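You operate a simulated robot arm through the tools that you are given. There is no shell and no other tool. Be economical: measure what you need, move in short steps, check, and stop when the job is done.

You run a simulated two-armed robot. Do the job below in one go: nothing can be reset, and whatever is moved stays where it is left.

JOB
At panel 1 set the water to 4 bar and the air to 3.
Fine: open the WATER valve, then the AIR valve, on the pipes above it.

It is judged by the outcome, as a careful person would: the job done as asked, and still so three seconds after it is handed in. It fails if anything else is knocked over, pushed out of place, dropped, spilled or broken.

ROBOT AND FRAMES
Two 7-joint arms with two-finger parallel grippers on one trunk, on a base that drives. Base frame: it is fixed to the floor where the robot stands at the start and does not move with it; the origin is under the middle of the robot, x ahead of it, y to its left, z up. Units: mm, degrees, N and s.
The left shoulder is at the start at [70, 163, 1295], the right one opposite. With the tool pointing down near the work surface each hand reaches from about 100 to 380 mm from the robot's upright axis, wherever it stands, measured 20 degrees to its own side. Places, roughly: air gauge on panel one [100, 400, 900]; air knob on panel one [100, 300, 700]; air knob on panel two [-3800, 2000, 700]; air valve on pipe drop one [400, 100, 1200]; air valve on pipe drop two [-3500, 1800, 1300]; black coupling [-4000, 2000, 1000]; black valve of the air filter housing one [1400, 1500, 300]; black valve of the air filter housing two [-2200, 3500, 300]; blue plug [-3000, 3250, 250]; blue valve of tank one [1000, 1000, 600]; blue valve of tank two [-2900, 3200, 600]; blue valve of the fresh filter housing one [1500, 1400, 300]; blue valve of the fresh filter housing two [-2100, 3400, 300]; cartridge [-2250, 3250, 500]; dome of fresh filter housing two [-2250, 3250, 750]; dome of recirc filter housing one [1500, 1000, 750]. Payload 3.43 kg a hand.
The tool frame of a hand sits at the grasp point between the pads (the TCP): z along the fingers, y along the line on which they close. The tips reach 34 mm beyond it. The gripper opens to 128 mm. The fingers are 24 mm wide and 12 mm thick; the gripper's body (48 by 130 mm) begins 96 mm behind the TCP.
Orientation is told as [roll, pitch, yaw] about the base's x, y, z axes, in that order, counted from this pose: with the fingers straight down and closing along the base's y, the tool's x points along the base's -x, its y along +y and its z along -z.

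CONTROLS
- The arms move only by the tool nudge_tool. It takes "left_deltas", "right_deltas" or both (then of equal length, played together; a hand with none holds still); each is a list of rows, each an object of numbers (a shift or turn left out is 0, a gripper value left out holds the last): "ax", "ay", "az": the turn, a rotation vector about the tool's x, y, z in degrees; "x", "y", "z": the shift along the tool's x, y, z in m; "claw": the gripper command, from -1 (fully open) to 1 (shut), values between in proportion. In form: [{"ax": .., "ay": .., "az": .., "x": .., "y": .., "z": .., "claw": ..}, ...]. A call has 1 to 20 rows; each row is the pose to reach, as a shift and turn from the pose commanded when the call began, along the tool's axes at that moment. A row lasts 0.2 s, in which the tool goes at most 50 mm and 8.6 degrees; a call with a longer step from one row to the next is refused whole, and so is a gripper value outside its range. A pose out of reach is approached as far as the arm can. The call stops where the force on the tool passes 40 N (or 10 N more than at its start, if that is more) or the arm is blocked; 0.2 s more then pass. The fingers move at their own pace (about 153 mm/s each) and stop on an object; they squeeze with about 29 N. The grip force told is the motor's: it shows also when the fingers shut on nothing. Time passes only in rows, and 0.2 s behind the last, so rows that repeat a pose let the fingers close. The reply holds the time, the measured pose of the TCP, the force on the tool along the base axes, the opening and the grip force, in the units named above and with some noise, with the torque about the TCP (base axes, N m) and any sound that the robot's microphone picked up.
- Cameras (640 x 400 px; columns grow to the right, rows downward): "scene" is now at [126.5, 34.6, 1512.4]; the picture's right is [0.42, -0.91, 0.00], its down [-0.61, -0.28, -0.74] and it looks along [0.67, 0.31, -0.67] (base axes); focal length 214 px, centre (320, 200). "left" rides on the left gripper at [76, 11, -160] in its tool frame; the picture's right is [-0.15, 0.99, 0.00], its down [-0.88, -0.13, -0.46] and it looks along [-0.45, -0.07, 0.89] (tool axes); focal length 234 px, centre (320, 200). "right" rides on the right gripper at [76, -11, -160] in its tool frame; the picture's right is [0.15, 0.99, 0.00], its down [-0.88, 0.13, -0.46] and it looks along [-0.45, 0.07, 0.89] (tool axes); focal length 234 px, centre (320, 200). There is no depth. A picture from a camera that has moved, and an enlarged one, comes with that camera's place and axes in the base frame and with its lens.
- grab_frame(camera): a new picture of that camera. The clock stands still meanwhile.
- lift_body(by): slides the trunk up (or, below 0, down) by that many mm; the arms and the scene camera ride with it, the base frame stays. It gives what a move gives, with no picture.
- steer(legs): drives the robot by 1 to 6 legs, each [ahead, left, turn to the left] in mm, mm and degrees, along the robot's own axes; the way and the turn of a leg run together, so that a leg with both is an arc; at most 1500 mm and 180 degrees a leg. The arms and the cameras ride along, it lands a little off, and it stops where it bumps. It gives what a move gives.
- pan_tilt(pan, tilt): turns the head with the scene camera to pan (to the left, within 86 degrees either way) and tilt (down, from -29 to 69), counted from straight ahead of the robot. It gives what a move gives.
- inspect(camera, box): a new picture of the part [left, top, right, bottom] of that camera's present view, enlarged. The clock stands still meanwhile.
- finish_job(): hands the job in; it is judged then, once.

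Go step by step. Nothing tells you exact positions but the pictures and the camera data: compare them with the known pose of the tool, close in by small moves and look again before you grip or let go. The budget is 120 turns and 100 pictures, counting those below and the enlarged ones. Unless the task says otherwise, let go and move clear before handing in, and close with one line.

The tools are called after "Request:" as name(argument=value, ...) on one line, values as JSON. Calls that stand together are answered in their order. nudge_tool: Moves the arms, as the interface text tells. Its arguments: {"type":"object","properties":{"left_deltas":{"type":"array"},"right_deltas":{"type":"array"}},"required":[]} The other tools are called the same way: lift_body (by) slides the trunk up or down; steer (legs) drives the base; pan_tilt (pan, tilt) turns the head that bears the scene camera; grab_frame (camera) takes a picture; inspect (camera, box) takes an enlarged picture of a part of a camera's view; finish_job () hands the job in.

At the start:

```text
t: 0.0
left_ee_pos: [421.0, 309.3, 1431.4]
left_tcp_rot: [0.0, 0.0, 0.1]
left_contact_force: [0.1, 0.5, 0.4]
left_ft_torque: [0.0, -0.03, -0.02]
left_width: 128.1
left_grasp_force: 0.1
right_ee_pos: [359.8, -38.5, 1399.4]
right_tcp_rot: [-0.1, 0.0, 0.1]
right_contact_force: [-0.4, 0.0, 0.3]
right_ft_torque: [0.0, 0.03, -0.01]
right_width: 128.1
right_grasp_force: 0.0
trunk travel left (down, up): [-775.0, 165.0]
robot x, y, heading: [-2.6, 1.6, -0.1]
head pan, tilt: [24.7, 42.1]
```

scene: 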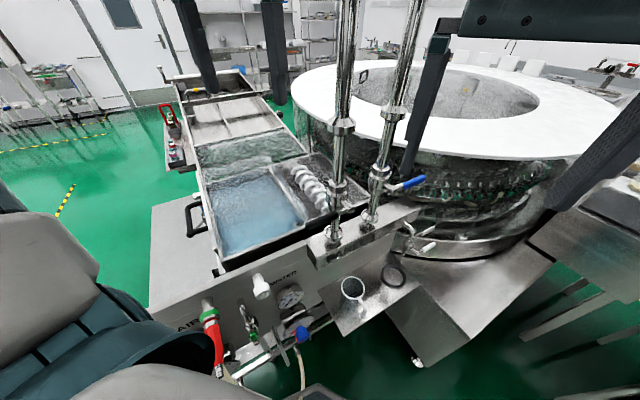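
right: 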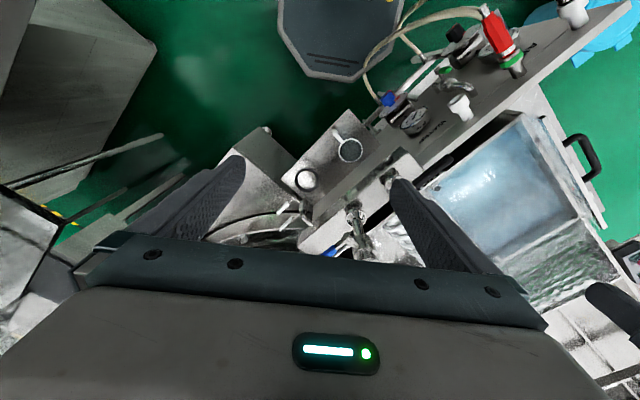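
left: 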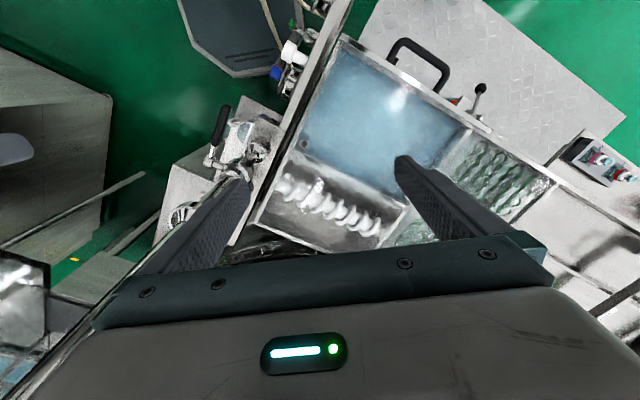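

I see panel one in front of the robot, with two pipe drops above it. I'll enlarge the views to find the valves, knobs and gauges.

Request:
inspect(camera="scene", box=[280, 100, 460, 260])

Request:
inspect(camera="scene", box=[150, 240, 350, 400])

Request:
inspect(camera="right", box=[280, 0, 600, 260])

```text
2.50 times, centred on (370, 180) of scene
camera zoom: at [126.5, 34.6, 1512.4], right [0.42, -0.91, 0.0], down [-0.61, -0.28, -0.74], along [0.67, 0.31, -0.67], focal length 536 px, centre (195, 250)
```

zoom: 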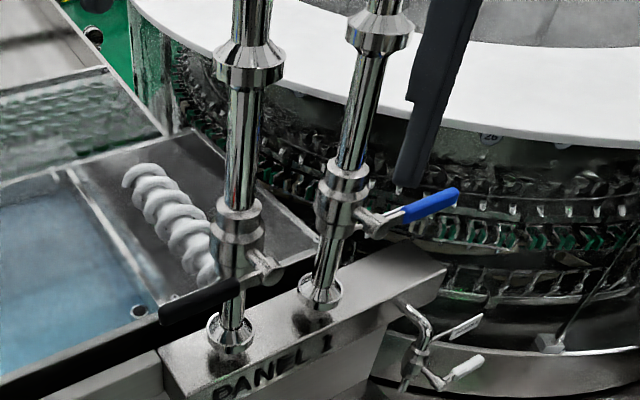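

```text
2.50 times, centred on (250, 320) of scene
camera zoom: at [126.5, 34.6, 1512.4], right [0.42, -0.91, 0.0], down [-0.61, -0.28, -0.74], along [0.67, 0.31, -0.67], focal length 536 px, centre (495, -100)
```

zoom: 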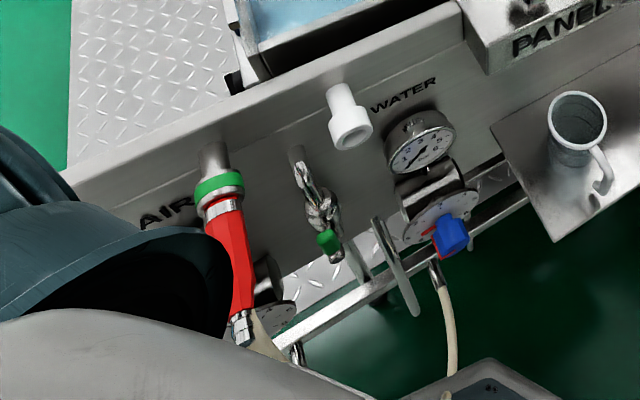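

```text
1.54 times, centred on (440, 130) of right
camera zoom: at [282.3, -48.1, 1561.4], right [-0.15, 0.99, 0.0], down [0.88, 0.13, 0.46], along [0.45, 0.07, -0.89], focal length 360 px, centre (135, 308)
```

zoom: 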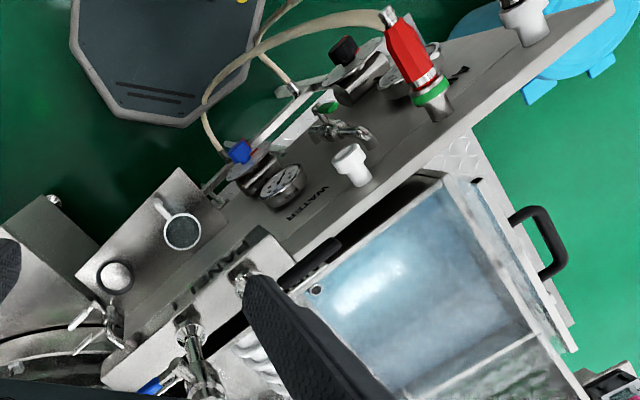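

The pipe drops stand at about [430,138] (air) and [525,73] (water). The panel runs along roughly (0.82,-0.57), so I'd like to turn about 55° left and back away a bit; first I'll look around for free room.

Request:
pan_tilt(pan=-75, tilt=50)

Request:
grab_frame(camera="scene")

Request:
pan_tilt(pan=84, tilt=50)

Request:
grab_frame(camera="scene")

```text
t: 1.8
left_ee_pos: [421.6, 307.5, 1429.7]
left_tcp_rot: [0.1, -0.1, 0.1]
left_contact_force: [0.8, 0.1, -0.3]
left_ft_torque: [-0.02, 0.01, 0.02]
left_width: 128.1
left_grasp_force: 0.0
right_ee_pos: [359.5, -37.9, 1399.6]
right_tcp_rot: [0.0, 0.0, 0.0]
right_contact_force: [-0.5, 0.0, 0.4]
right_ft_torque: [0.03, 0.01, 0.0]
right_width: 128.0
right_grasp_force: 0.0
trunk travel left (down, up): [-775.0, 165.0]
robot x, y, heading: [1.1, 1.6, -0.0]
head pan, tilt: [-75.0, 50.0]
```

```text
93 pictures are left
camera scene: at [70.6, -74.7, 1501.3], right [-0.97, -0.26, 0.0], down [-0.2, 0.74, -0.64], along [0.17, -0.62, -0.77], focal length 214 px, centre (320, 200)
```

scene: 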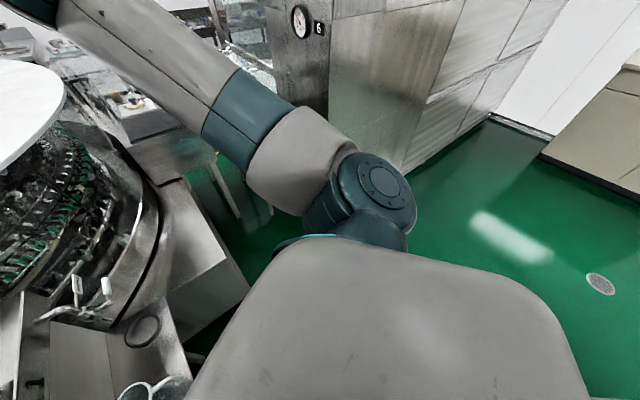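

```text
t: 4.2
left_ee_pos: [421.3, 308.0, 1429.8]
left_tcp_rot: [-0.1, -0.1, 0.1]
left_contact_force: [1.7, 0.2, 0.2]
left_ft_torque: [0.01, -0.02, 0.04]
left_width: 127.9
left_grasp_force: 0.0
right_ee_pos: [359.2, -37.3, 1399.7]
right_tcp_rot: [0.0, 0.0, 0.1]
right_contact_force: [-0.2, 0.3, 0.1]
right_ft_torque: [-0.01, -0.01, -0.01]
right_width: 128.2
right_grasp_force: 0.1
trunk travel left (down, up): [-775.0, 165.0]
robot x, y, heading: [-2.7, 1.2, 0.3]
head pan, tilt: [84.0, 50.0]
```

```text
92 pictures are left
camera scene: at [58.7, 76.3, 1501.3], right [0.99, -0.1, 0.0], down [-0.08, -0.76, -0.64], along [0.07, 0.64, -0.77], focal length 214 px, centre (320, 200)
```

scene: 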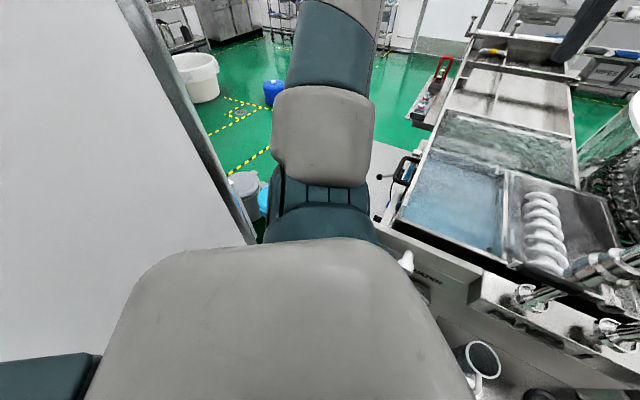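

There's free floor on the right (-y), with a cabinet at the back left. I'll pull both hands in so they clear the pipes, then slide right and turn left.

Request:
nudge_tool(left_deltas=[{"x": 0.045}, {"x": 0.09}, {"x": 0.135}, {"x": 0.18}], right_deltas=[{"x": 0.03}, {"x": 0.06}, {"x": 0.09}, {"x": 0.12}])

```text
t: 5.2
left_ee_pos: [235.7, 307.6, 1430.2]
left_tcp_rot: [-0.1, -0.1, 0.0]
left_contact_force: [0.1, 0.0, 0.3]
left_ft_torque: [-0.03, -0.07, 0.0]
left_width: 128.1
left_grasp_force: 0.0
right_ee_pos: [234.2, -38.1, 1401.1]
right_tcp_rot: [0.0, -0.2, -0.1]
right_contact_force: [-1.3, 1.4, -0.7]
right_ft_torque: [0.02, -0.05, -0.02]
right_width: 128.1
right_grasp_force: 0.1
trunk travel left (down, up): [-775.0, 165.0]
robot x, y, heading: [5.0, 0.1, 0.0]
head pan, tilt: [84.0, 50.0]
```

Both hands are pulled in with no contact. Now I'll slide 200 mm right, then turn.

Request:
steer(legs=[[0, -200, 0], [0, 0, 55]])

Request:
pan_tilt(pan=0, tilt=40)

Request:
grab_frame(camera="scene")

```text
t: 9.3
left_ee_pos: [-115.8, 171.4, 1432.8]
left_tcp_rot: [0.1, 0.0, 55.6]
left_contact_force: [0.1, 0.0, -0.5]
left_ft_torque: [0.04, -0.01, 0.01]
left_width: 128.0
left_grasp_force: 0.0
right_ee_pos: [167.5, -26.3, 1399.1]
right_tcp_rot: [0.0, 0.0, 55.5]
right_contact_force: [0.3, 0.4, 0.2]
right_ft_torque: [-0.02, 0.04, 0.03]
right_width: 127.8
right_grasp_force: 0.1
trunk travel left (down, up): [-775.0, 165.0]
robot x, y, heading: [-0.1, -201.3, 55.6]
head pan, tilt: [84.0, 50.0]
```

```text
t: 10.9
left_ee_pos: [-116.8, 172.8, 1431.7]
left_tcp_rot: [0.1, 0.1, 55.6]
left_contact_force: [0.8, 0.4, 0.5]
left_ft_torque: [0.03, 0.01, -0.03]
left_width: 128.2
left_grasp_force: 0.0
right_ee_pos: [166.5, -25.5, 1399.1]
right_tcp_rot: [0.1, 0.0, 55.3]
right_contact_force: [0.9, 0.0, -0.5]
right_ft_torque: [0.0, -0.01, -0.01]
right_width: 128.1
right_grasp_force: 0.0
trunk travel left (down, up): [-775.0, 165.0]
robot x, y, heading: [-2.3, -201.0, 55.5]
head pan, tilt: [0.0, 40.0]
```

```text
91 pictures are left
camera scene: at [76.9, -89.2, 1515.4], right [0.82, -0.57, 0.0], down [-0.36, -0.53, -0.77], along [0.43, 0.63, -0.64], focal length 214 px, centre (320, 200)
```

scene: 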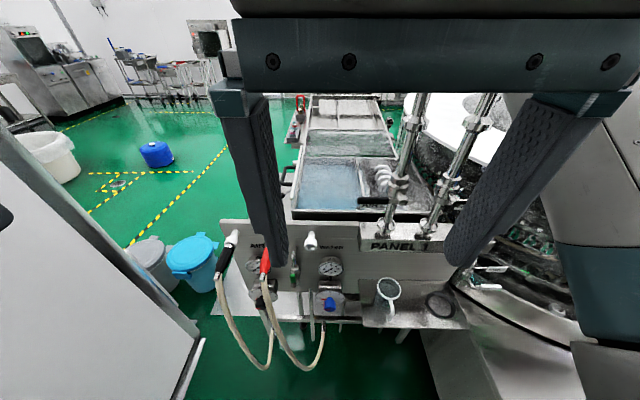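

The panel now faces us square. I'll enlarge the valves and the regulators.

Request:
inspect(camera="scene", box=[350, 130, 490, 260])

Request:
inspect(camera="scene", box=[205, 210, 365, 350])

```text
3.08 times, centred on (420, 195) of scene
camera zoom: at [76.9, -89.2, 1515.4], right [0.82, -0.57, 0.0], down [-0.36, -0.53, -0.77], along [0.43, 0.63, -0.64], focal length 660 px, centre (12, 215)
```

zoom: 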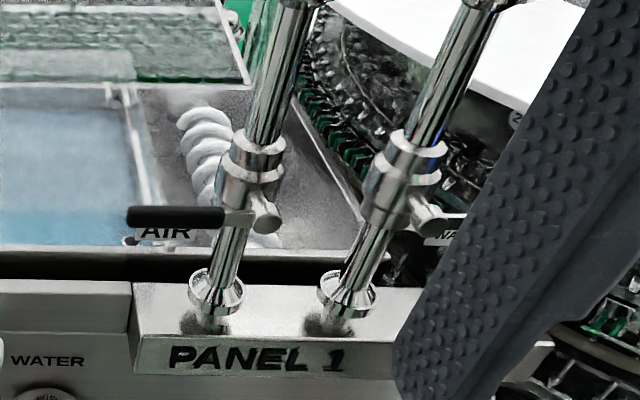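

```text
2.86 times, centred on (285, 280) of scene
camera zoom: at [76.9, -89.2, 1515.4], right [0.82, -0.57, 0.0], down [-0.36, -0.53, -0.77], along [0.43, 0.63, -0.64], focal length 613 px, centre (420, -29)
```

zoom: 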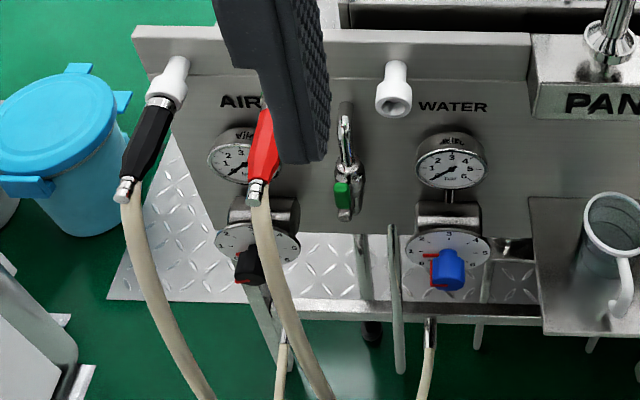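

Triangulating between the two views puts the air valve hub near [461,122,1182] and the water hub near [576,48,1176]. The black lever points left and the blue one right, so both are closed. I'll back up 120 mm for arm room and point the right hand's fingers ahead.

Request:
steer(legs=[[-120, 0, 0]])

Request:
nudge_tool(right_deltas=[{"ay": -8.2, "x": -0.02, "y": -0.015, "z": 0.012}, {"ay": -16.4, "x": -0.04, "y": -0.03, "z": 0.024}, {"ay": -24.6, "x": -0.06, "y": -0.045, "z": 0.036}, {"ay": -32.8, "x": -0.08, "y": -0.06, "z": 0.048}, {"ay": -41, "x": -0.1, "y": -0.075, "z": 0.06}, {"ay": -49.2, "x": -0.12, "y": -0.09, "z": 0.072}, {"ay": -57.4, "x": -0.14, "y": -0.105, "z": 0.084}, {"ay": -65.6, "x": -0.16, "y": -0.12, "z": 0.096}, {"ay": -73.8, "x": -0.18, "y": -0.135, "z": 0.108}, {"ay": -82, "x": -0.2, "y": -0.15, "z": 0.12}, {"ay": -90, "x": -0.22, "y": -0.165, "z": 0.132, "claw": 1}, {"ay": -90, "x": -0.22, "y": -0.165, "z": 0.132, "claw": 1}, {"ay": -90, "x": -0.22, "y": -0.165, "z": 0.132, "claw": 1}])

Request:
grab_frame(camera="scene")

Request:
grab_frame(camera="right")

```text
t: 12.1
left_ee_pos: [-181.3, 76.5, 1429.4]
left_tcp_rot: [0.0, 0.0, 55.5]
left_contact_force: [0.6, -0.1, -0.4]
left_ft_torque: [0.01, 0.0, -0.03]
left_width: 128.3
left_grasp_force: 0.0
right_ee_pos: [100.9, -121.5, 1398.7]
right_tcp_rot: [0.0, 0.2, 55.5]
right_contact_force: [0.0, 0.3, -0.1]
right_ft_torque: [-0.03, 0.03, -0.01]
right_width: 128.2
right_grasp_force: 0.1
trunk travel left (down, up): [-775.0, 165.0]
robot x, y, heading: [-68.3, -298.9, 55.5]
head pan, tilt: [0.0, 40.0]
```

```text
t: 12.6
left_ee_pos: [-179.9, 76.2, 1431.3]
left_tcp_rot: [0.1, 0.1, 55.5]
left_contact_force: [0.6, -0.3, -0.4]
left_ft_torque: [0.0, 0.02, -0.02]
left_width: 128.0
left_grasp_force: 0.0
right_ee_pos: [128.6, -112.2, 1388.8]
right_tcp_rot: [0.5, -8.6, 54.8]
right_contact_force: [12.4, 13.6, 11.7]
right_ft_torque: [-3.08, 2.42, 0.3]
right_width: 128.0
right_grasp_force: 0.1
trunk travel left (down, up): [-775.0, 165.0]
robot x, y, heading: [-66.5, -298.8, 55.3]
head pan, tilt: [0.0, 40.0]
stopped in row 2 (right hand): the force on the tool passed its limit at 57 N (the readings are from after the stop); the commanded pose is now the measured one
```

```text
88 pictures are left
camera scene: at [13.0, -186.8, 1513.1], right [0.82, -0.58, 0.0], down [-0.38, -0.54, -0.75], along [0.43, 0.61, -0.66], focal length 214 px, centre (320, 200)
```

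scene: 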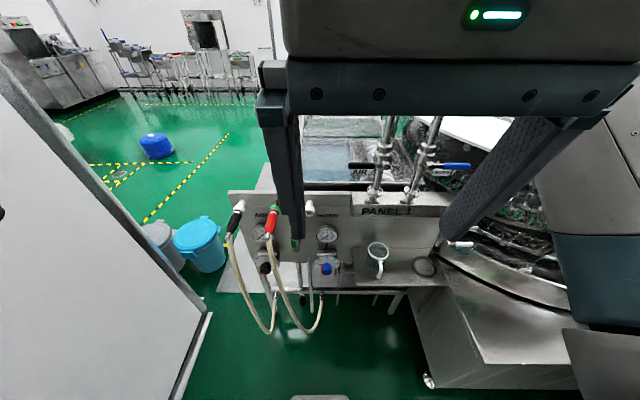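

```text
87 pictures are left
camera right: at [80.5, -198.6, 1535.7], right [-0.89, 0.45, -0.01], down [0.36, 0.73, 0.58], along [0.27, 0.52, -0.81], focal length 234 px, centre (320, 200)
```

right: 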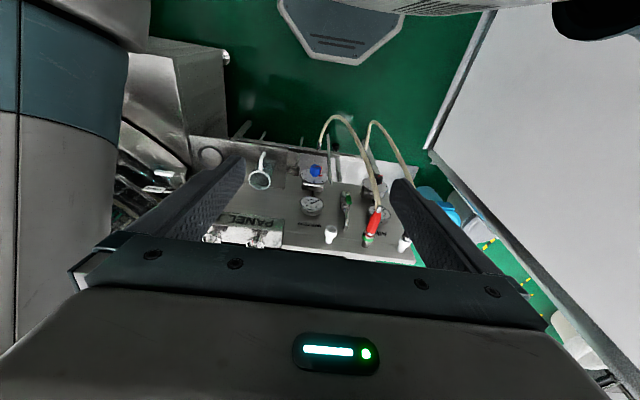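

The gripper body bumped something, most likely the robot's own head, since it was close to it. I'll move forward, right and down first, and only then rotate.

Request:
nudge_tool(right_deltas=[{"x": -0.021, "y": -0.028, "z": 0.028}, {"x": -0.042, "y": -0.056, "z": 0.056}, {"x": -0.063, "y": -0.083, "z": 0.085}, {"x": -0.084, "y": -0.11, "z": 0.114}, {"x": -0.105, "y": -0.138, "z": 0.142}, {"x": -0.126, "y": -0.165, "z": 0.171}])

Request:
nudge_tool(right_deltas=[{"ay": -8.2, "x": -0.01, "claw": 1}, {"ay": -16.4, "x": -0.02}, {"ay": -24.6, "x": -0.03}, {"ay": -32.8, "x": -0.04}, {"ay": -41, "x": -0.05}, {"ay": -49.2, "x": -0.06}, {"ay": -57.4, "x": -0.065}, {"ay": -65.6, "x": -0.07}, {"ay": -73.8, "x": -0.07}, {"ay": -81.4, "x": -0.07}])

Request:
grab_frame(camera="scene")

Request:
grab_frame(camera="right")

```text
t: 14.0
left_ee_pos: [-181.1, 73.8, 1432.3]
left_tcp_rot: [0.1, 0.1, 55.5]
left_contact_force: [0.5, 0.1, 0.7]
left_ft_torque: [0.05, 0.0, -0.02]
left_width: 128.1
left_grasp_force: 0.0
right_ee_pos: [348.4, -85.2, 1236.3]
right_tcp_rot: [0.5, -8.8, 54.9]
right_contact_force: [0.0, -0.6, -0.3]
right_ft_torque: [-0.01, 0.01, 0.01]
right_width: 127.8
right_grasp_force: 0.0
trunk travel left (down, up): [-775.0, 165.0]
robot x, y, heading: [-64.3, -301.2, 55.1]
head pan, tilt: [0.0, 40.0]
```

```text
t: 16.2
left_ee_pos: [-184.8, 74.5, 1431.5]
left_tcp_rot: [-0.1, -0.2, 55.5]
left_contact_force: [0.0, -0.8, 0.6]
left_ft_torque: [0.0, -0.04, -0.01]
left_width: 127.9
left_grasp_force: 0.1
right_ee_pos: [440.2, 92.3, 1279.3]
right_tcp_rot: [0.3, -79.9, 55.6]
right_contact_force: [0.2, -0.2, 0.6]
right_ft_torque: [0.02, 0.0, -0.04]
right_width: 0.0
right_grasp_force: 28.9
right hand out of reach, approached as far as the arm can: row 2, 3, 4, 5, 6, 7, 8, 9, 10
trunk travel left (down, up): [-775.0, 165.0]
robot x, y, heading: [-68.7, -294.9, 55.1]
head pan, tilt: [0.0, 40.0]
```

```text
86 pictures are left
camera scene: at [7.7, -187.8, 1515.5], right [0.82, -0.57, 0.0], down [-0.36, -0.53, -0.77], along [0.44, 0.63, -0.64], focal length 214 px, centre (320, 200)
```

scene: 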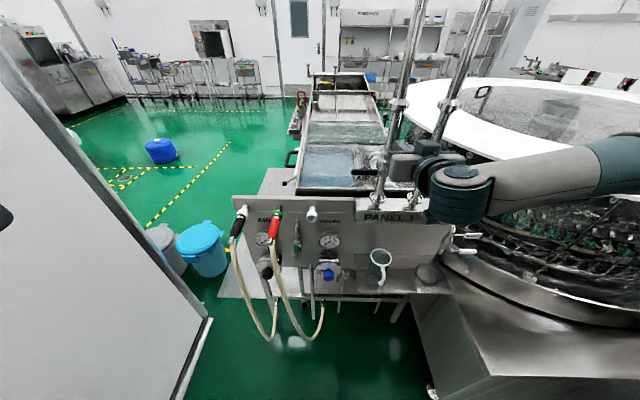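

```text
85 pictures are left
camera right: at [352.6, -53.9, 1234.9], right [-0.83, 0.53, -0.14], down [-0.27, -0.17, 0.95], along [0.48, 0.83, 0.29], focal length 234 px, centre (320, 200)
```

right: 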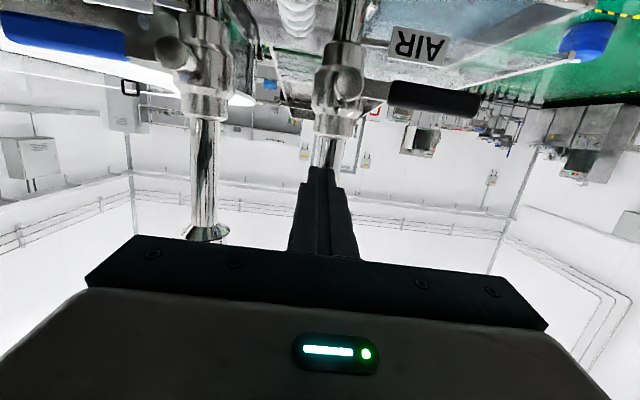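

The right arm now points ahead, tip near the air pipe but without contact. I'll enlarge the valves from this hand camera (its picture is upside down) to see the levers and any stops.

Request:
inspect(camera="right", box=[0, 0, 260, 160])

Request:
inspect(camera="right", box=[260, 0, 520, 160])

```text
2.46 times, centred on (130, 80) of right
camera zoom: at [352.6, -53.9, 1234.9], right [-0.83, 0.53, -0.14], down [-0.27, -0.17, 0.95], along [0.48, 0.83, 0.29], focal length 576 px, centre (788, 495)
```

zoom: 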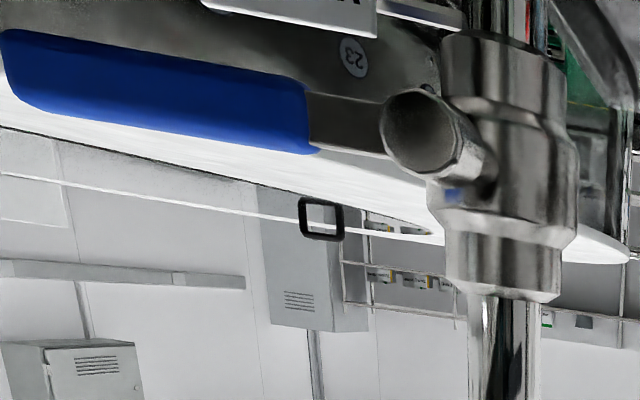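

```text
2.46 times, centred on (390, 80) of right
camera zoom: at [352.6, -53.9, 1234.9], right [-0.83, 0.53, -0.14], down [-0.27, -0.17, 0.95], along [0.48, 0.83, 0.29], focal length 576 px, centre (148, 495)
```

zoom: 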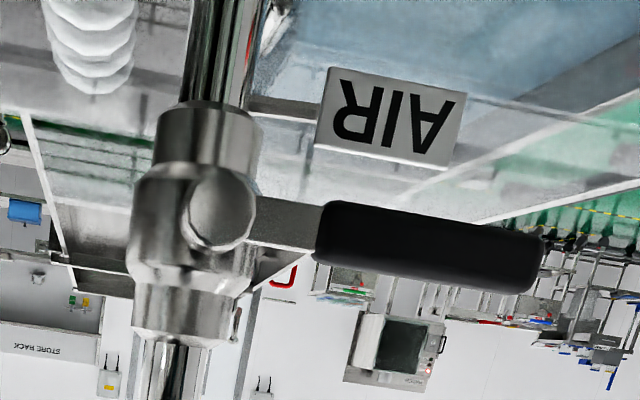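

Label plates sit below each lever, and both levers turn about the axis facing us. I'll square the hand up and move in front of and just above the blue (water) lever.

Request:
nudge_tool(right_deltas=[{"ay": -2, "x": 0.0, "y": 0, "z": -0.03}, {"ay": -4, "x": 0.008, "y": -0.04, "z": -0.03}, {"ay": -6, "x": 0.016, "y": -0.08, "z": -0.03}, {"ay": -8, "x": 0.023, "y": -0.12, "z": -0.03}, {"ay": -10, "x": 0.03, "y": -0.16, "z": -0.03}, {"ay": -10, "x": 0.035, "y": -0.203, "z": -0.03}])

Request:
grab_frame(camera="right")

Request:
grab_frame(camera="scene")

```text
t: 17.6
left_ee_pos: [-183.1, 75.4, 1429.9]
left_tcp_rot: [0.0, 0.0, 55.5]
left_contact_force: [0.2, -0.7, 0.3]
left_ft_torque: [0.01, 0.0, 0.0]
left_width: 128.1
left_grasp_force: 0.1
right_ee_pos: [434.1, 98.6, 1279.4]
right_tcp_rot: [1.3, -80.1, 55.5]
right_contact_force: [-0.4, -0.2, 0.2]
right_ft_torque: [0.01, -0.01, 0.03]
right_width: 0.1
right_grasp_force: 29.1
right hand out of reach, approached as far as the arm can: row 1, 2, 3, 4, 5, 6
trunk travel left (down, up): [-775.0, 165.0]
robot x, y, heading: [-66.1, -295.1, 55.5]
head pan, tilt: [0.0, 40.0]
```

```text
82 pictures are left
camera right: at [348.7, -49.1, 1233.7], right [-0.84, 0.52, -0.14], down [-0.27, -0.18, 0.95], along [0.47, 0.83, 0.29], focal length 234 px, centre (320, 200)
```

right: 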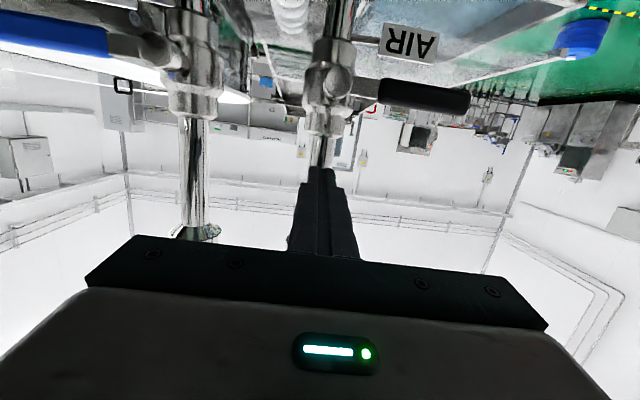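

```text
81 pictures are left
camera scene: at [10.6, -187.2, 1515.4], right [0.82, -0.57, 0.0], down [-0.37, -0.53, -0.77], along [0.43, 0.63, -0.64], focal length 214 px, centre (320, 200)
```

scene: 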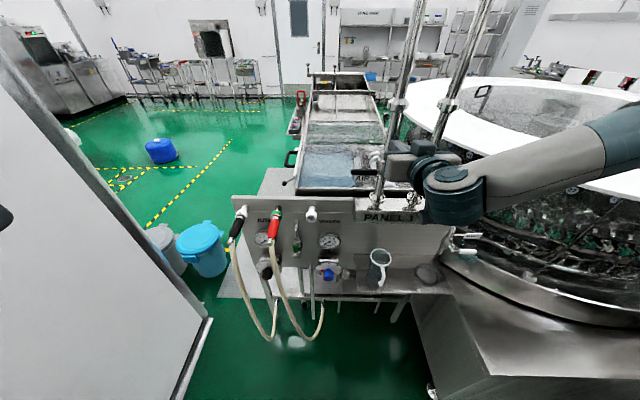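

The arm couldn't follow that combined turn and shift, so I'm testing which moves the arm can make: a plain retreat and sideways shift without turning.

Request:
nudge_tool(right_deltas=[{"z": -0.03}, {"z": -0.06}, {"z": -0.09}])

Request:
nudge_tool(right_deltas=[{"y": -0.04}, {"y": -0.08}, {"y": -0.12}])

```text
t: 18.4
left_ee_pos: [-182.8, 73.6, 1431.7]
left_tcp_rot: [0.0, -0.1, 55.5]
left_contact_force: [0.7, 0.0, -0.2]
left_ft_torque: [-0.01, -0.02, 0.0]
left_width: 127.9
left_grasp_force: 0.0
right_ee_pos: [423.9, 99.9, 1297.4]
right_tcp_rot: [1.1, -80.2, 55.7]
right_contact_force: [0.1, -0.4, -0.1]
right_ft_torque: [0.03, 0.02, 0.01]
right_width: 0.2
right_grasp_force: 28.8
right hand out of reach, approached as far as the arm can: row 1, 2, 3
trunk travel left (down, up): [-775.0, 165.0]
robot x, y, heading: [-69.9, -298.4, 55.3]
head pan, tilt: [0.0, 40.0]
```

```text
t: 19.2
left_ee_pos: [-182.0, 74.2, 1431.5]
left_tcp_rot: [0.0, -0.1, 55.5]
left_contact_force: [0.7, 0.7, 0.5]
left_ft_torque: [0.0, 0.01, 0.01]
left_width: 127.9
left_grasp_force: 0.0
right_ee_pos: [525.0, 33.3, 1296.2]
right_tcp_rot: [0.6, -80.3, 55.9]
right_contact_force: [-0.8, 0.1, 0.4]
right_ft_torque: [0.0, 0.01, 0.01]
right_width: 0.0
right_grasp_force: 29.2
right hand out of reach, approached as far as the arm can: row 1
trunk travel left (down, up): [-775.0, 165.0]
robot x, y, heading: [-67.8, -298.9, 55.4]
head pan, tilt: [0.0, 40.0]
```

The arm is simply too folded this close to the panel; moving outward worked. I'll back the base up another 130 mm, then bring the hand forward to the blue lever.

Request:
steer(legs=[[-130, 0, 0]])

Request:
nudge_tool(right_deltas=[{"ay": -3, "y": -0.03}, {"ay": -6, "y": -0.06, "z": 0.02}, {"ay": -10, "y": -0.1, "z": 0.04, "x": 0.02}])

Request:
grab_frame(camera="right")

Request:
grab_frame(camera="scene")

```text
t: 20.5
left_ee_pos: [-255.8, -30.5, 1430.4]
left_tcp_rot: [-0.1, 0.1, 55.4]
left_contact_force: [0.3, 1.4, -0.2]
left_ft_torque: [-0.02, 0.01, 0.0]
left_width: 127.9
left_grasp_force: 0.0
right_ee_pos: [452.2, -70.6, 1294.6]
right_tcp_rot: [1.0, -80.1, 55.6]
right_contact_force: [-0.3, -1.0, 0.8]
right_ft_torque: [0.01, -0.02, 0.0]
right_width: 0.3
right_grasp_force: 28.8
trunk travel left (down, up): [-775.0, 165.0]
robot x, y, heading: [-139.8, -402.4, 55.6]
head pan, tilt: [0.0, 40.0]
```

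```text
t: 21.5
left_ee_pos: [-256.1, -37.3, 1432.5]
left_tcp_rot: [0.1, -0.2, 55.4]
left_contact_force: [0.6, -1.2, 0.1]
left_ft_torque: [0.05, 0.01, 0.0]
left_width: 128.0
left_grasp_force: 0.2
right_ee_pos: [552.2, -101.6, 1366.3]
right_tcp_rot: [-177.4, -80.4, -125.4]
right_contact_force: [0.6, -0.8, 0.2]
right_ft_torque: [-0.02, 0.0, 0.01]
right_width: 0.0
right_grasp_force: 28.5
trunk travel left (down, up): [-775.0, 165.0]
robot x, y, heading: [-140.9, -403.9, 55.6]
head pan, tilt: [0.0, 40.0]
stopped in row 3 (right hand): the arm was blocked; the commanded pose is now the measured one
```

```text
80 pictures are left
camera right: at [482.8, -228.5, 1264.9], right [-0.82, 0.56, -0.15], down [-0.44, -0.43, 0.79], along [0.37, 0.71, 0.59], focal length 234 px, centre (320, 200)
```

right: 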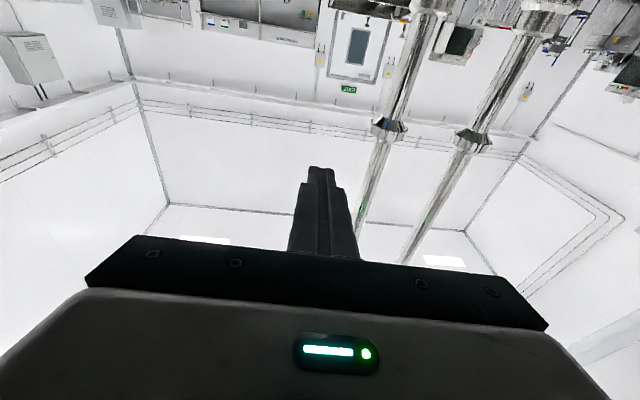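

```text
79 pictures are left
camera scene: at [-62.2, -300.3, 1515.9], right [0.82, -0.57, 0.0], down [-0.37, -0.53, -0.77], along [0.43, 0.63, -0.64], focal length 214 px, centre (320, 200)
```

scene: 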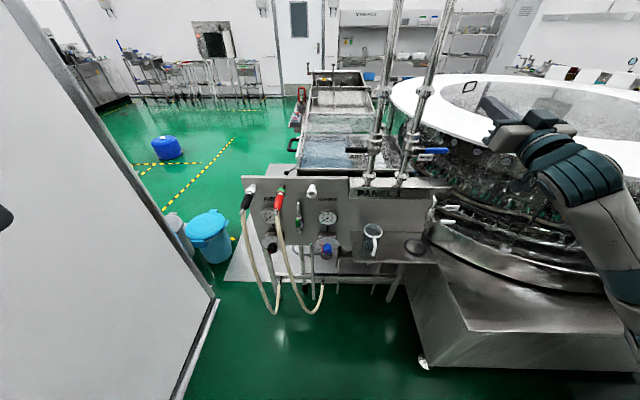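

The previous unreached command had added up, so the hand tilted 10° too far up. I'll level it and come down to just above the blue lever.

Request:
nudge_tool(right_deltas=[{"ay": 3, "x": 0.034, "z": 0.005}, {"ay": 6, "x": 0.068, "z": 0.01}, {"ay": 9.6, "x": 0.102, "z": 0.02}, {"ay": 9.6, "x": 0.135, "z": 0.038}])

Request:
grab_frame(camera="right")

Request:
grab_frame(camera="scene")

```text
t: 22.5
left_ee_pos: [-254.9, -30.3, 1429.7]
left_tcp_rot: [-0.1, 0.1, 55.5]
left_contact_force: [0.0, 0.0, 0.2]
left_ft_torque: [-0.03, -0.01, -0.03]
left_width: 128.3
left_grasp_force: 0.0
right_ee_pos: [585.2, -45.0, 1235.5]
right_tcp_rot: [-67.9, -89.4, 125.2]
right_contact_force: [-0.4, 0.3, -0.2]
right_ft_torque: [0.01, -0.03, -0.01]
right_width: 0.2
right_grasp_force: 29.4
trunk travel left (down, up): [-775.0, 165.0]
robot x, y, heading: [-143.1, -404.4, 55.4]
head pan, tilt: [0.0, 40.0]
```

```text
78 pictures are left
camera right: at [507.5, -184.8, 1161.5], right [-0.83, 0.53, -0.16], down [-0.36, -0.3, 0.88], along [0.42, 0.79, 0.45], focal length 234 px, centre (320, 200)
```

right: 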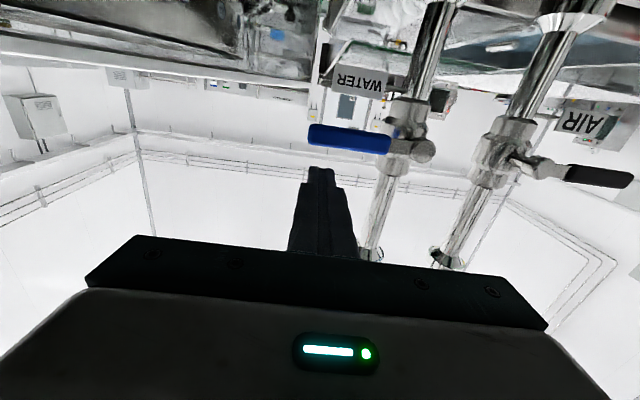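

```text
77 pictures are left
camera scene: at [-63.2, -291.8, 1515.3], right [0.82, -0.57, 0.0], down [-0.37, -0.53, -0.77], along [0.43, 0.63, -0.64], focal length 214 px, centre (320, 200)
```

scene: 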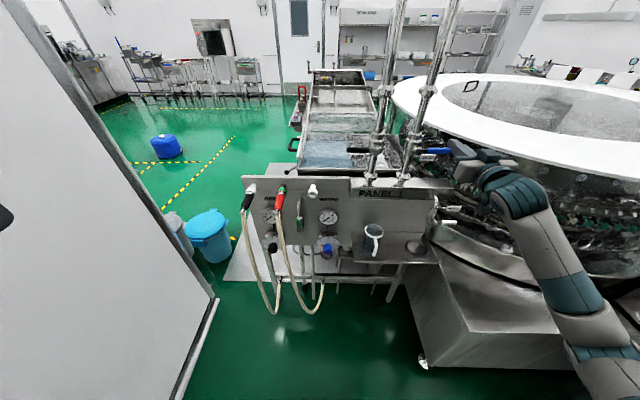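

The fingers are level, just above and short of the blue lever (hub about [535,41,1200], lever about 30 mm below the tip). I'll move over the grip, then press down gently to learn which way it turns.

Request:
nudge_tool(right_deltas=[{"y": 0.018}, {"y": 0.018, "z": 0.024}, {"y": 0.018, "z": 0.024, "x": 0.008}, {"y": 0.018, "z": 0.024, "x": 0.016}, {"y": 0.018, "z": 0.024, "x": 0.024}, {"y": 0.02, "z": 0.024, "x": 0.032}])

Request:
grab_frame(camera="right")

```text
t: 23.9
left_ee_pos: [-258.3, -33.3, 1430.3]
left_tcp_rot: [0.0, 0.0, 55.4]
left_contact_force: [1.1, -0.1, 0.2]
left_ft_torque: [0.02, 0.03, -0.02]
left_width: 128.2
left_grasp_force: 0.1
right_ee_pos: [580.6, -18.2, 1220.3]
right_tcp_rot: [-154.7, -88.3, -148.2]
right_contact_force: [-3.4, -1.1, 10.7]
right_ft_torque: [0.16, -0.04, 0.07]
right_width: 0.0
right_grasp_force: 28.9
trunk travel left (down, up): [-775.0, 165.0]
robot x, y, heading: [-137.5, -404.1, 55.5]
head pan, tilt: [0.0, 40.0]
stopped in row 6 (right hand): the force on the tool passed its limit at 46 N (the readings are from after the stop); the commanded pose is now the measured one
```

```text
76 pictures are left
camera right: at [504.2, -156.5, 1141.9], right [-0.83, 0.54, -0.16], down [-0.38, -0.33, 0.87], along [0.41, 0.78, 0.47], focal length 234 px, centre (320, 200)
```

right: 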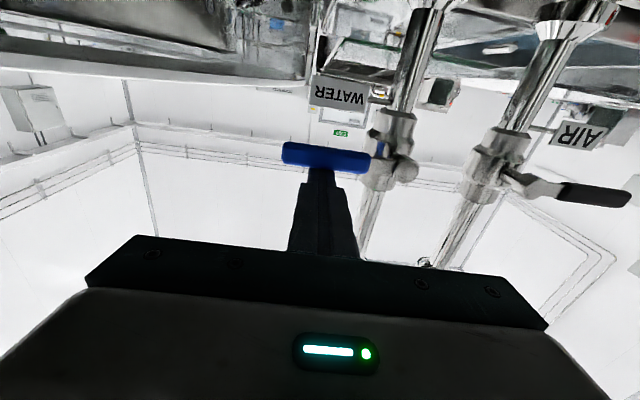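

Pressing down met a firm stop (46 N), so the water lever should open upward. I'll back out, pass below the lever, and push up.

Request:
nudge_tool(right_deltas=[{"x": -0.006}, {"x": -0.006, "z": -0.045}, {"x": 0.024, "z": -0.045}, {"x": 0.058, "z": -0.045}, {"x": 0.058, "z": -0.02}, {"x": 0.058, "z": -0.003}])

Request:
grab_frame(camera="right")

```text
t: 25.2
left_ee_pos: [-256.4, -30.8, 1431.2]
left_tcp_rot: [0.0, 0.1, 55.4]
left_contact_force: [-0.8, 0.4, -0.2]
left_ft_torque: [-0.03, 0.02, 0.0]
left_width: 128.1
left_grasp_force: 0.0
right_ee_pos: [582.2, -18.6, 1158.7]
right_tcp_rot: [-146.7, -88.6, -156.1]
right_contact_force: [0.9, 0.3, -0.3]
right_ft_torque: [0.01, -0.01, 0.0]
right_width: 0.1
right_grasp_force: 29.4
trunk travel left (down, up): [-775.0, 165.0]
robot x, y, heading: [-143.4, -402.9, 55.3]
head pan, tilt: [0.0, 40.0]
```

```text
75 pictures are left
camera right: at [506.0, -156.6, 1081.1], right [-0.83, 0.54, -0.16], down [-0.38, -0.32, 0.87], along [0.42, 0.78, 0.47], focal length 234 px, centre (320, 200)
```

right: 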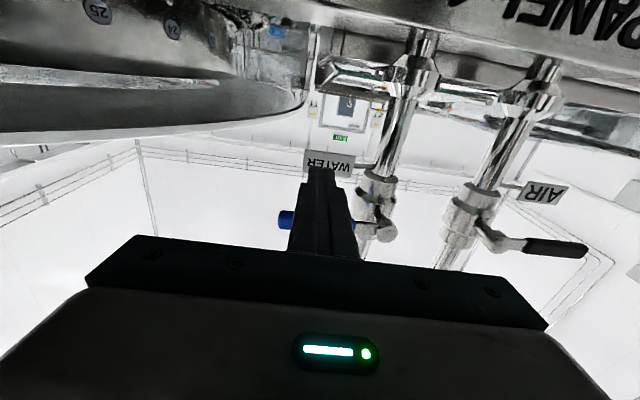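

The finger is below the lever with no contact. I'll push it up along an arc around the hub.

Request:
nudge_tool(right_deltas=[{"x": -0.012}, {"x": -0.019}, {"x": -0.029, "y": -0.002}, {"x": -0.039, "y": -0.003}, {"x": -0.049, "y": -0.002}, {"x": -0.059, "y": 0.0}, {"x": -0.069, "y": 0.003}, {"x": -0.078, "y": 0.007}])

Request:
grab_frame(camera="right")

```text
t: 27.1
left_ee_pos: [-256.3, -30.8, 1430.8]
left_tcp_rot: [0.1, 0.1, 55.5]
left_contact_force: [-0.3, 0.2, -0.1]
left_ft_torque: [0.0, -0.03, 0.03]
left_width: 127.9
left_grasp_force: 0.0
right_ee_pos: [575.0, -16.4, 1237.7]
right_tcp_rot: [-148.1, -88.7, -154.9]
right_contact_force: [0.8, 0.3, -1.1]
right_ft_torque: [-0.06, 0.0, -0.05]
right_width: 0.0
right_grasp_force: 29.3
trunk travel left (down, up): [-775.0, 165.0]
robot x, y, heading: [-139.1, -406.6, 55.6]
head pan, tilt: [0.0, 40.0]
```

```text
74 pictures are left
camera right: at [497.7, -154.3, 1159.5], right [-0.83, 0.54, -0.16], down [-0.38, -0.32, 0.87], along [0.42, 0.78, 0.47], focal length 234 px, centre (320, 200)
```

right: 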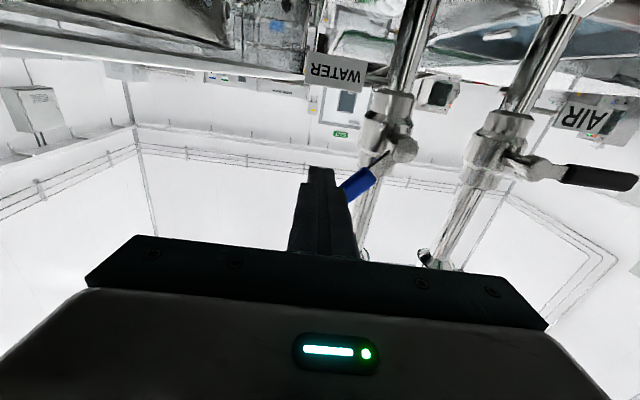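

The lever is rising, about 45° so far. I'll carry on to vertical.

Request:
nudge_tool(right_deltas=[{"x": -0.009, "y": 0.006}, {"x": -0.0165, "y": 0.012}, {"x": -0.024, "y": 0.02}, {"x": -0.029, "y": 0.028}, {"x": -0.033, "y": 0.036}, {"x": -0.036, "y": 0.043}, {"x": -0.037, "y": 0.049}, {"x": -0.038, "y": 0.055}, {"x": -0.038, "y": 0.061}])

Request:
grab_frame(camera="right")

Request:
grab_frame(camera="scene")

```text
t: 29.1
left_ee_pos: [-256.2, -32.0, 1430.9]
left_tcp_rot: [0.0, -0.1, 55.5]
left_contact_force: [0.2, 0.2, -0.4]
left_ft_torque: [-0.01, 0.01, -0.02]
left_width: 127.9
left_grasp_force: 0.0
right_ee_pos: [551.3, -1.6, 1265.7]
right_tcp_rot: [-147.4, -88.7, -155.3]
right_contact_force: [-0.3, 0.1, 0.4]
right_ft_torque: [0.01, 0.02, -0.02]
right_width: 0.0
right_grasp_force: 29.1
right hand out of reach, approached as far as the arm can: row 5, 6, 7, 8, 9
trunk travel left (down, up): [-775.0, 165.0]
robot x, y, heading: [-141.1, -403.9, 55.6]
head pan, tilt: [0.0, 40.0]
```

```text
73 pictures are left
camera right: at [473.9, -139.8, 1188.1], right [-0.83, 0.54, -0.16], down [-0.37, -0.32, 0.87], along [0.42, 0.78, 0.47], focal length 234 px, centre (320, 200)
```

right: 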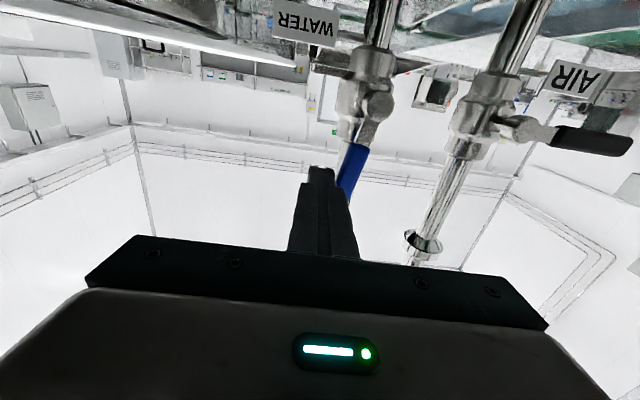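

```text
72 pictures are left
camera scene: at [-63.7, -293.6, 1515.4], right [0.82, -0.57, 0.0], down [-0.36, -0.53, -0.77], along [0.43, 0.63, -0.64], focal length 214 px, centre (320, 200)
```

scene: 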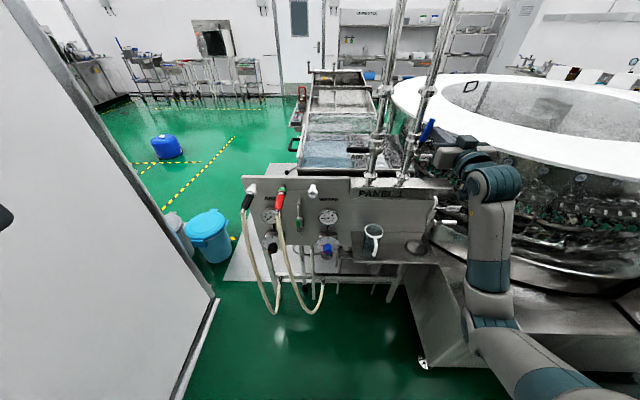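

The lever is about 70° up, and the arm is at its near limit again. I'll back the base 110 mm so the finger withdraws straight out, then reach forward and finish.

Request:
steer(legs=[[-110, 0, 0]])

Request:
nudge_tool(right_deltas=[{"y": -0.02, "z": 0.01}])

Request:
grab_frame(camera="right")

```text
t: 30.2
left_ee_pos: [-317.6, -121.4, 1430.6]
left_tcp_rot: [0.0, 0.1, 55.5]
left_contact_force: [-0.1, 0.1, -0.6]
left_ft_torque: [-0.01, 0.02, 0.02]
left_width: 128.3
left_grasp_force: 0.2
right_ee_pos: [488.3, -90.4, 1264.7]
right_tcp_rot: [-146.4, -88.7, -156.2]
right_contact_force: [-0.7, -0.8, -0.1]
right_ft_torque: [-0.03, -0.01, -0.01]
right_width: 0.0
right_grasp_force: 29.6
trunk travel left (down, up): [-775.0, 165.0]
robot x, y, heading: [-201.9, -496.2, 55.3]
head pan, tilt: [0.0, 40.0]
```

```text
t: 30.6
left_ee_pos: [-314.7, -121.3, 1430.9]
left_tcp_rot: [0.1, 0.2, 55.6]
left_contact_force: [-0.3, -0.4, 1.3]
left_ft_torque: [0.01, 0.05, -0.01]
left_width: 127.9
left_grasp_force: 0.1
right_ee_pos: [513.4, -93.2, 1263.2]
right_tcp_rot: [-150.6, -88.9, -152.1]
right_contact_force: [0.4, 0.5, -0.3]
right_ft_torque: [0.03, 0.01, 0.01]
right_width: 0.0
right_grasp_force: 28.9
trunk travel left (down, up): [-775.0, 165.0]
robot x, y, heading: [-204.7, -494.4, 55.3]
head pan, tilt: [0.0, 40.0]
```

```text
71 pictures are left
camera right: at [436.9, -231.4, 1186.6], right [-0.83, 0.54, -0.16], down [-0.37, -0.32, 0.87], along [0.42, 0.78, 0.47], focal length 234 px, centre (320, 200)
```

right: 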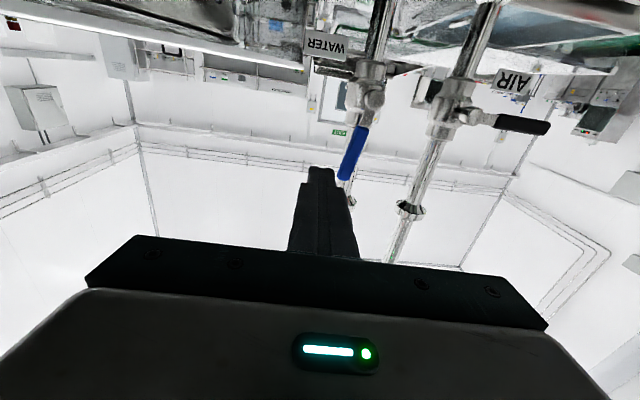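

Good, the hand is free with reach in hand. I'll go forward beside the lever and sweep left to bring it to vertical.

Request:
nudge_tool(right_deltas=[{"y": 0.0, "z": 0.045}, {"y": 0.0, "z": 0.09}, {"y": 0.0, "z": 0.1}, {"y": 0.01, "z": 0.1}, {"y": 0.018, "z": 0.1}, {"y": 0.024, "z": 0.1}, {"y": 0.03, "z": 0.1}, {"y": 0.036, "z": 0.1}, {"y": 0.042, "z": 0.1}, {"y": 0.046, "z": 0.1}])

Request:
grab_frame(camera="right")

```text
t: 32.8
left_ee_pos: [-318.2, -122.1, 1430.3]
left_tcp_rot: [-0.1, 0.1, 55.5]
left_contact_force: [-0.2, 0.1, -0.9]
left_ft_torque: [0.01, -0.02, 0.01]
left_width: 127.9
left_grasp_force: 0.1
right_ee_pos: [556.2, -3.8, 1266.7]
right_tcp_rot: [-146.3, -88.6, -156.3]
right_contact_force: [0.7, -0.1, -1.3]
right_ft_torque: [0.0, -0.03, -0.03]
right_width: 0.1
right_grasp_force: 29.1
right hand out of reach, approached as far as the arm can: row 5, 6, 7, 8, 9, 10
trunk travel left (down, up): [-775.0, 165.0]
robot x, y, heading: [-204.7, -493.4, 55.6]
head pan, tilt: [0.0, 40.0]
```

```text
70 pictures are left
camera right: at [480.6, -142.5, 1190.2], right [-0.83, 0.53, -0.16], down [-0.37, -0.32, 0.87], along [0.41, 0.78, 0.47], focal length 234 px, centre (320, 200)
```

right: 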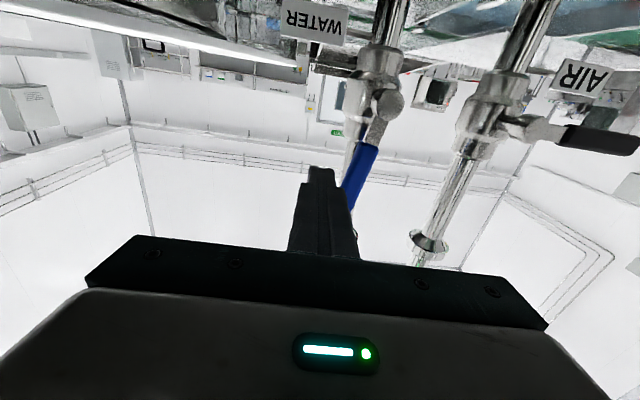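

The arm limits leftward motion here, but the base can do it: I'll slide the base left by 18 mm and check the lever.

Request:
steer(legs=[[0, 18, 0]])

Request:
grab_frame(camera="right")

```text
t: 33.6
left_ee_pos: [-330.7, -113.3, 1431.8]
left_tcp_rot: [0.1, 0.0, 55.5]
left_contact_force: [0.6, -0.7, 0.3]
left_ft_torque: [-0.01, 0.04, 0.01]
left_width: 128.0
left_grasp_force: 0.1
right_ee_pos: [544.8, 5.0, 1266.5]
right_tcp_rot: [-154.0, -88.8, -148.4]
right_contact_force: [0.0, 0.1, 0.3]
right_ft_torque: [0.02, 0.0, 0.05]
right_width: 0.0
right_grasp_force: 28.8
trunk travel left (down, up): [-775.0, 165.0]
robot x, y, heading: [-219.4, -486.2, 55.3]
head pan, tilt: [0.0, 40.0]
```

```text
69 pictures are left
camera right: at [468.1, -133.9, 1189.3], right [-0.83, 0.53, -0.16], down [-0.37, -0.32, 0.87], along [0.41, 0.78, 0.47], focal length 234 px, centre (320, 200)
```

right: 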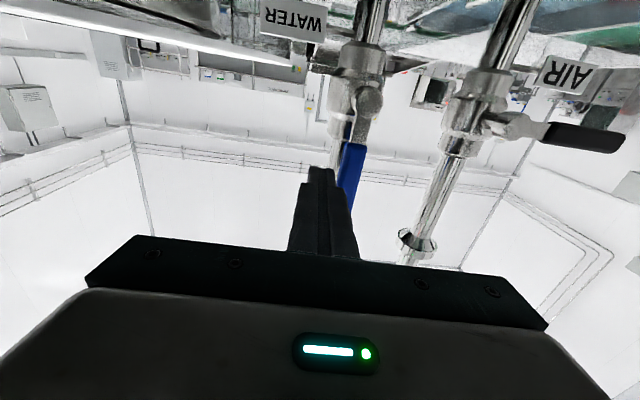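

The lever now looks nearly parallel to the pipe. I'll nudge 10 mm more to feel the end stop.

Request:
steer(legs=[[0, 10, 0]])

Request:
grab_frame(camera="right")

Request:
inspect(camera="scene", box=[230, 70, 470, 280])

```text
t: 34.4
left_ee_pos: [-339.3, -108.0, 1432.2]
left_tcp_rot: [0.1, 0.1, 55.5]
left_contact_force: [-0.6, -0.8, 0.0]
left_ft_torque: [-0.01, 0.01, -0.01]
left_width: 127.9
left_grasp_force: 0.0
right_ee_pos: [538.5, 8.4, 1267.1]
right_tcp_rot: [-155.7, -88.6, -147.1]
right_contact_force: [20.3, -10.3, 4.7]
right_ft_torque: [0.26, 0.21, -0.79]
right_width: 0.1
right_grasp_force: 28.6
trunk travel left (down, up): [-775.0, 165.0]
robot x, y, heading: [-223.3, -483.6, 55.4]
head pan, tilt: [0.0, 40.0]
```

```text
68 pictures are left
camera right: at [462.5, -130.3, 1189.7], right [-0.83, 0.54, -0.16], down [-0.37, -0.32, 0.87], along [0.42, 0.78, 0.47], focal length 234 px, centre (320, 200)
```

right: 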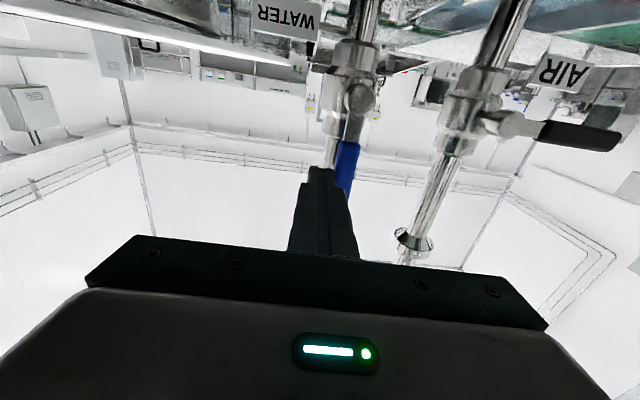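

```text
1.90 times, centred on (350, 175) of scene
camera zoom: at [-144.4, -370.8, 1515.5], right [0.82, -0.57, 0.0], down [-0.37, -0.53, -0.77], along [0.43, 0.63, -0.64], focal length 408 px, centre (263, 248)
```

zoom: 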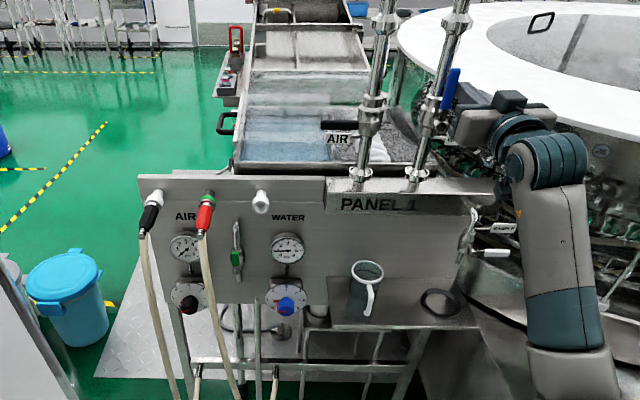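

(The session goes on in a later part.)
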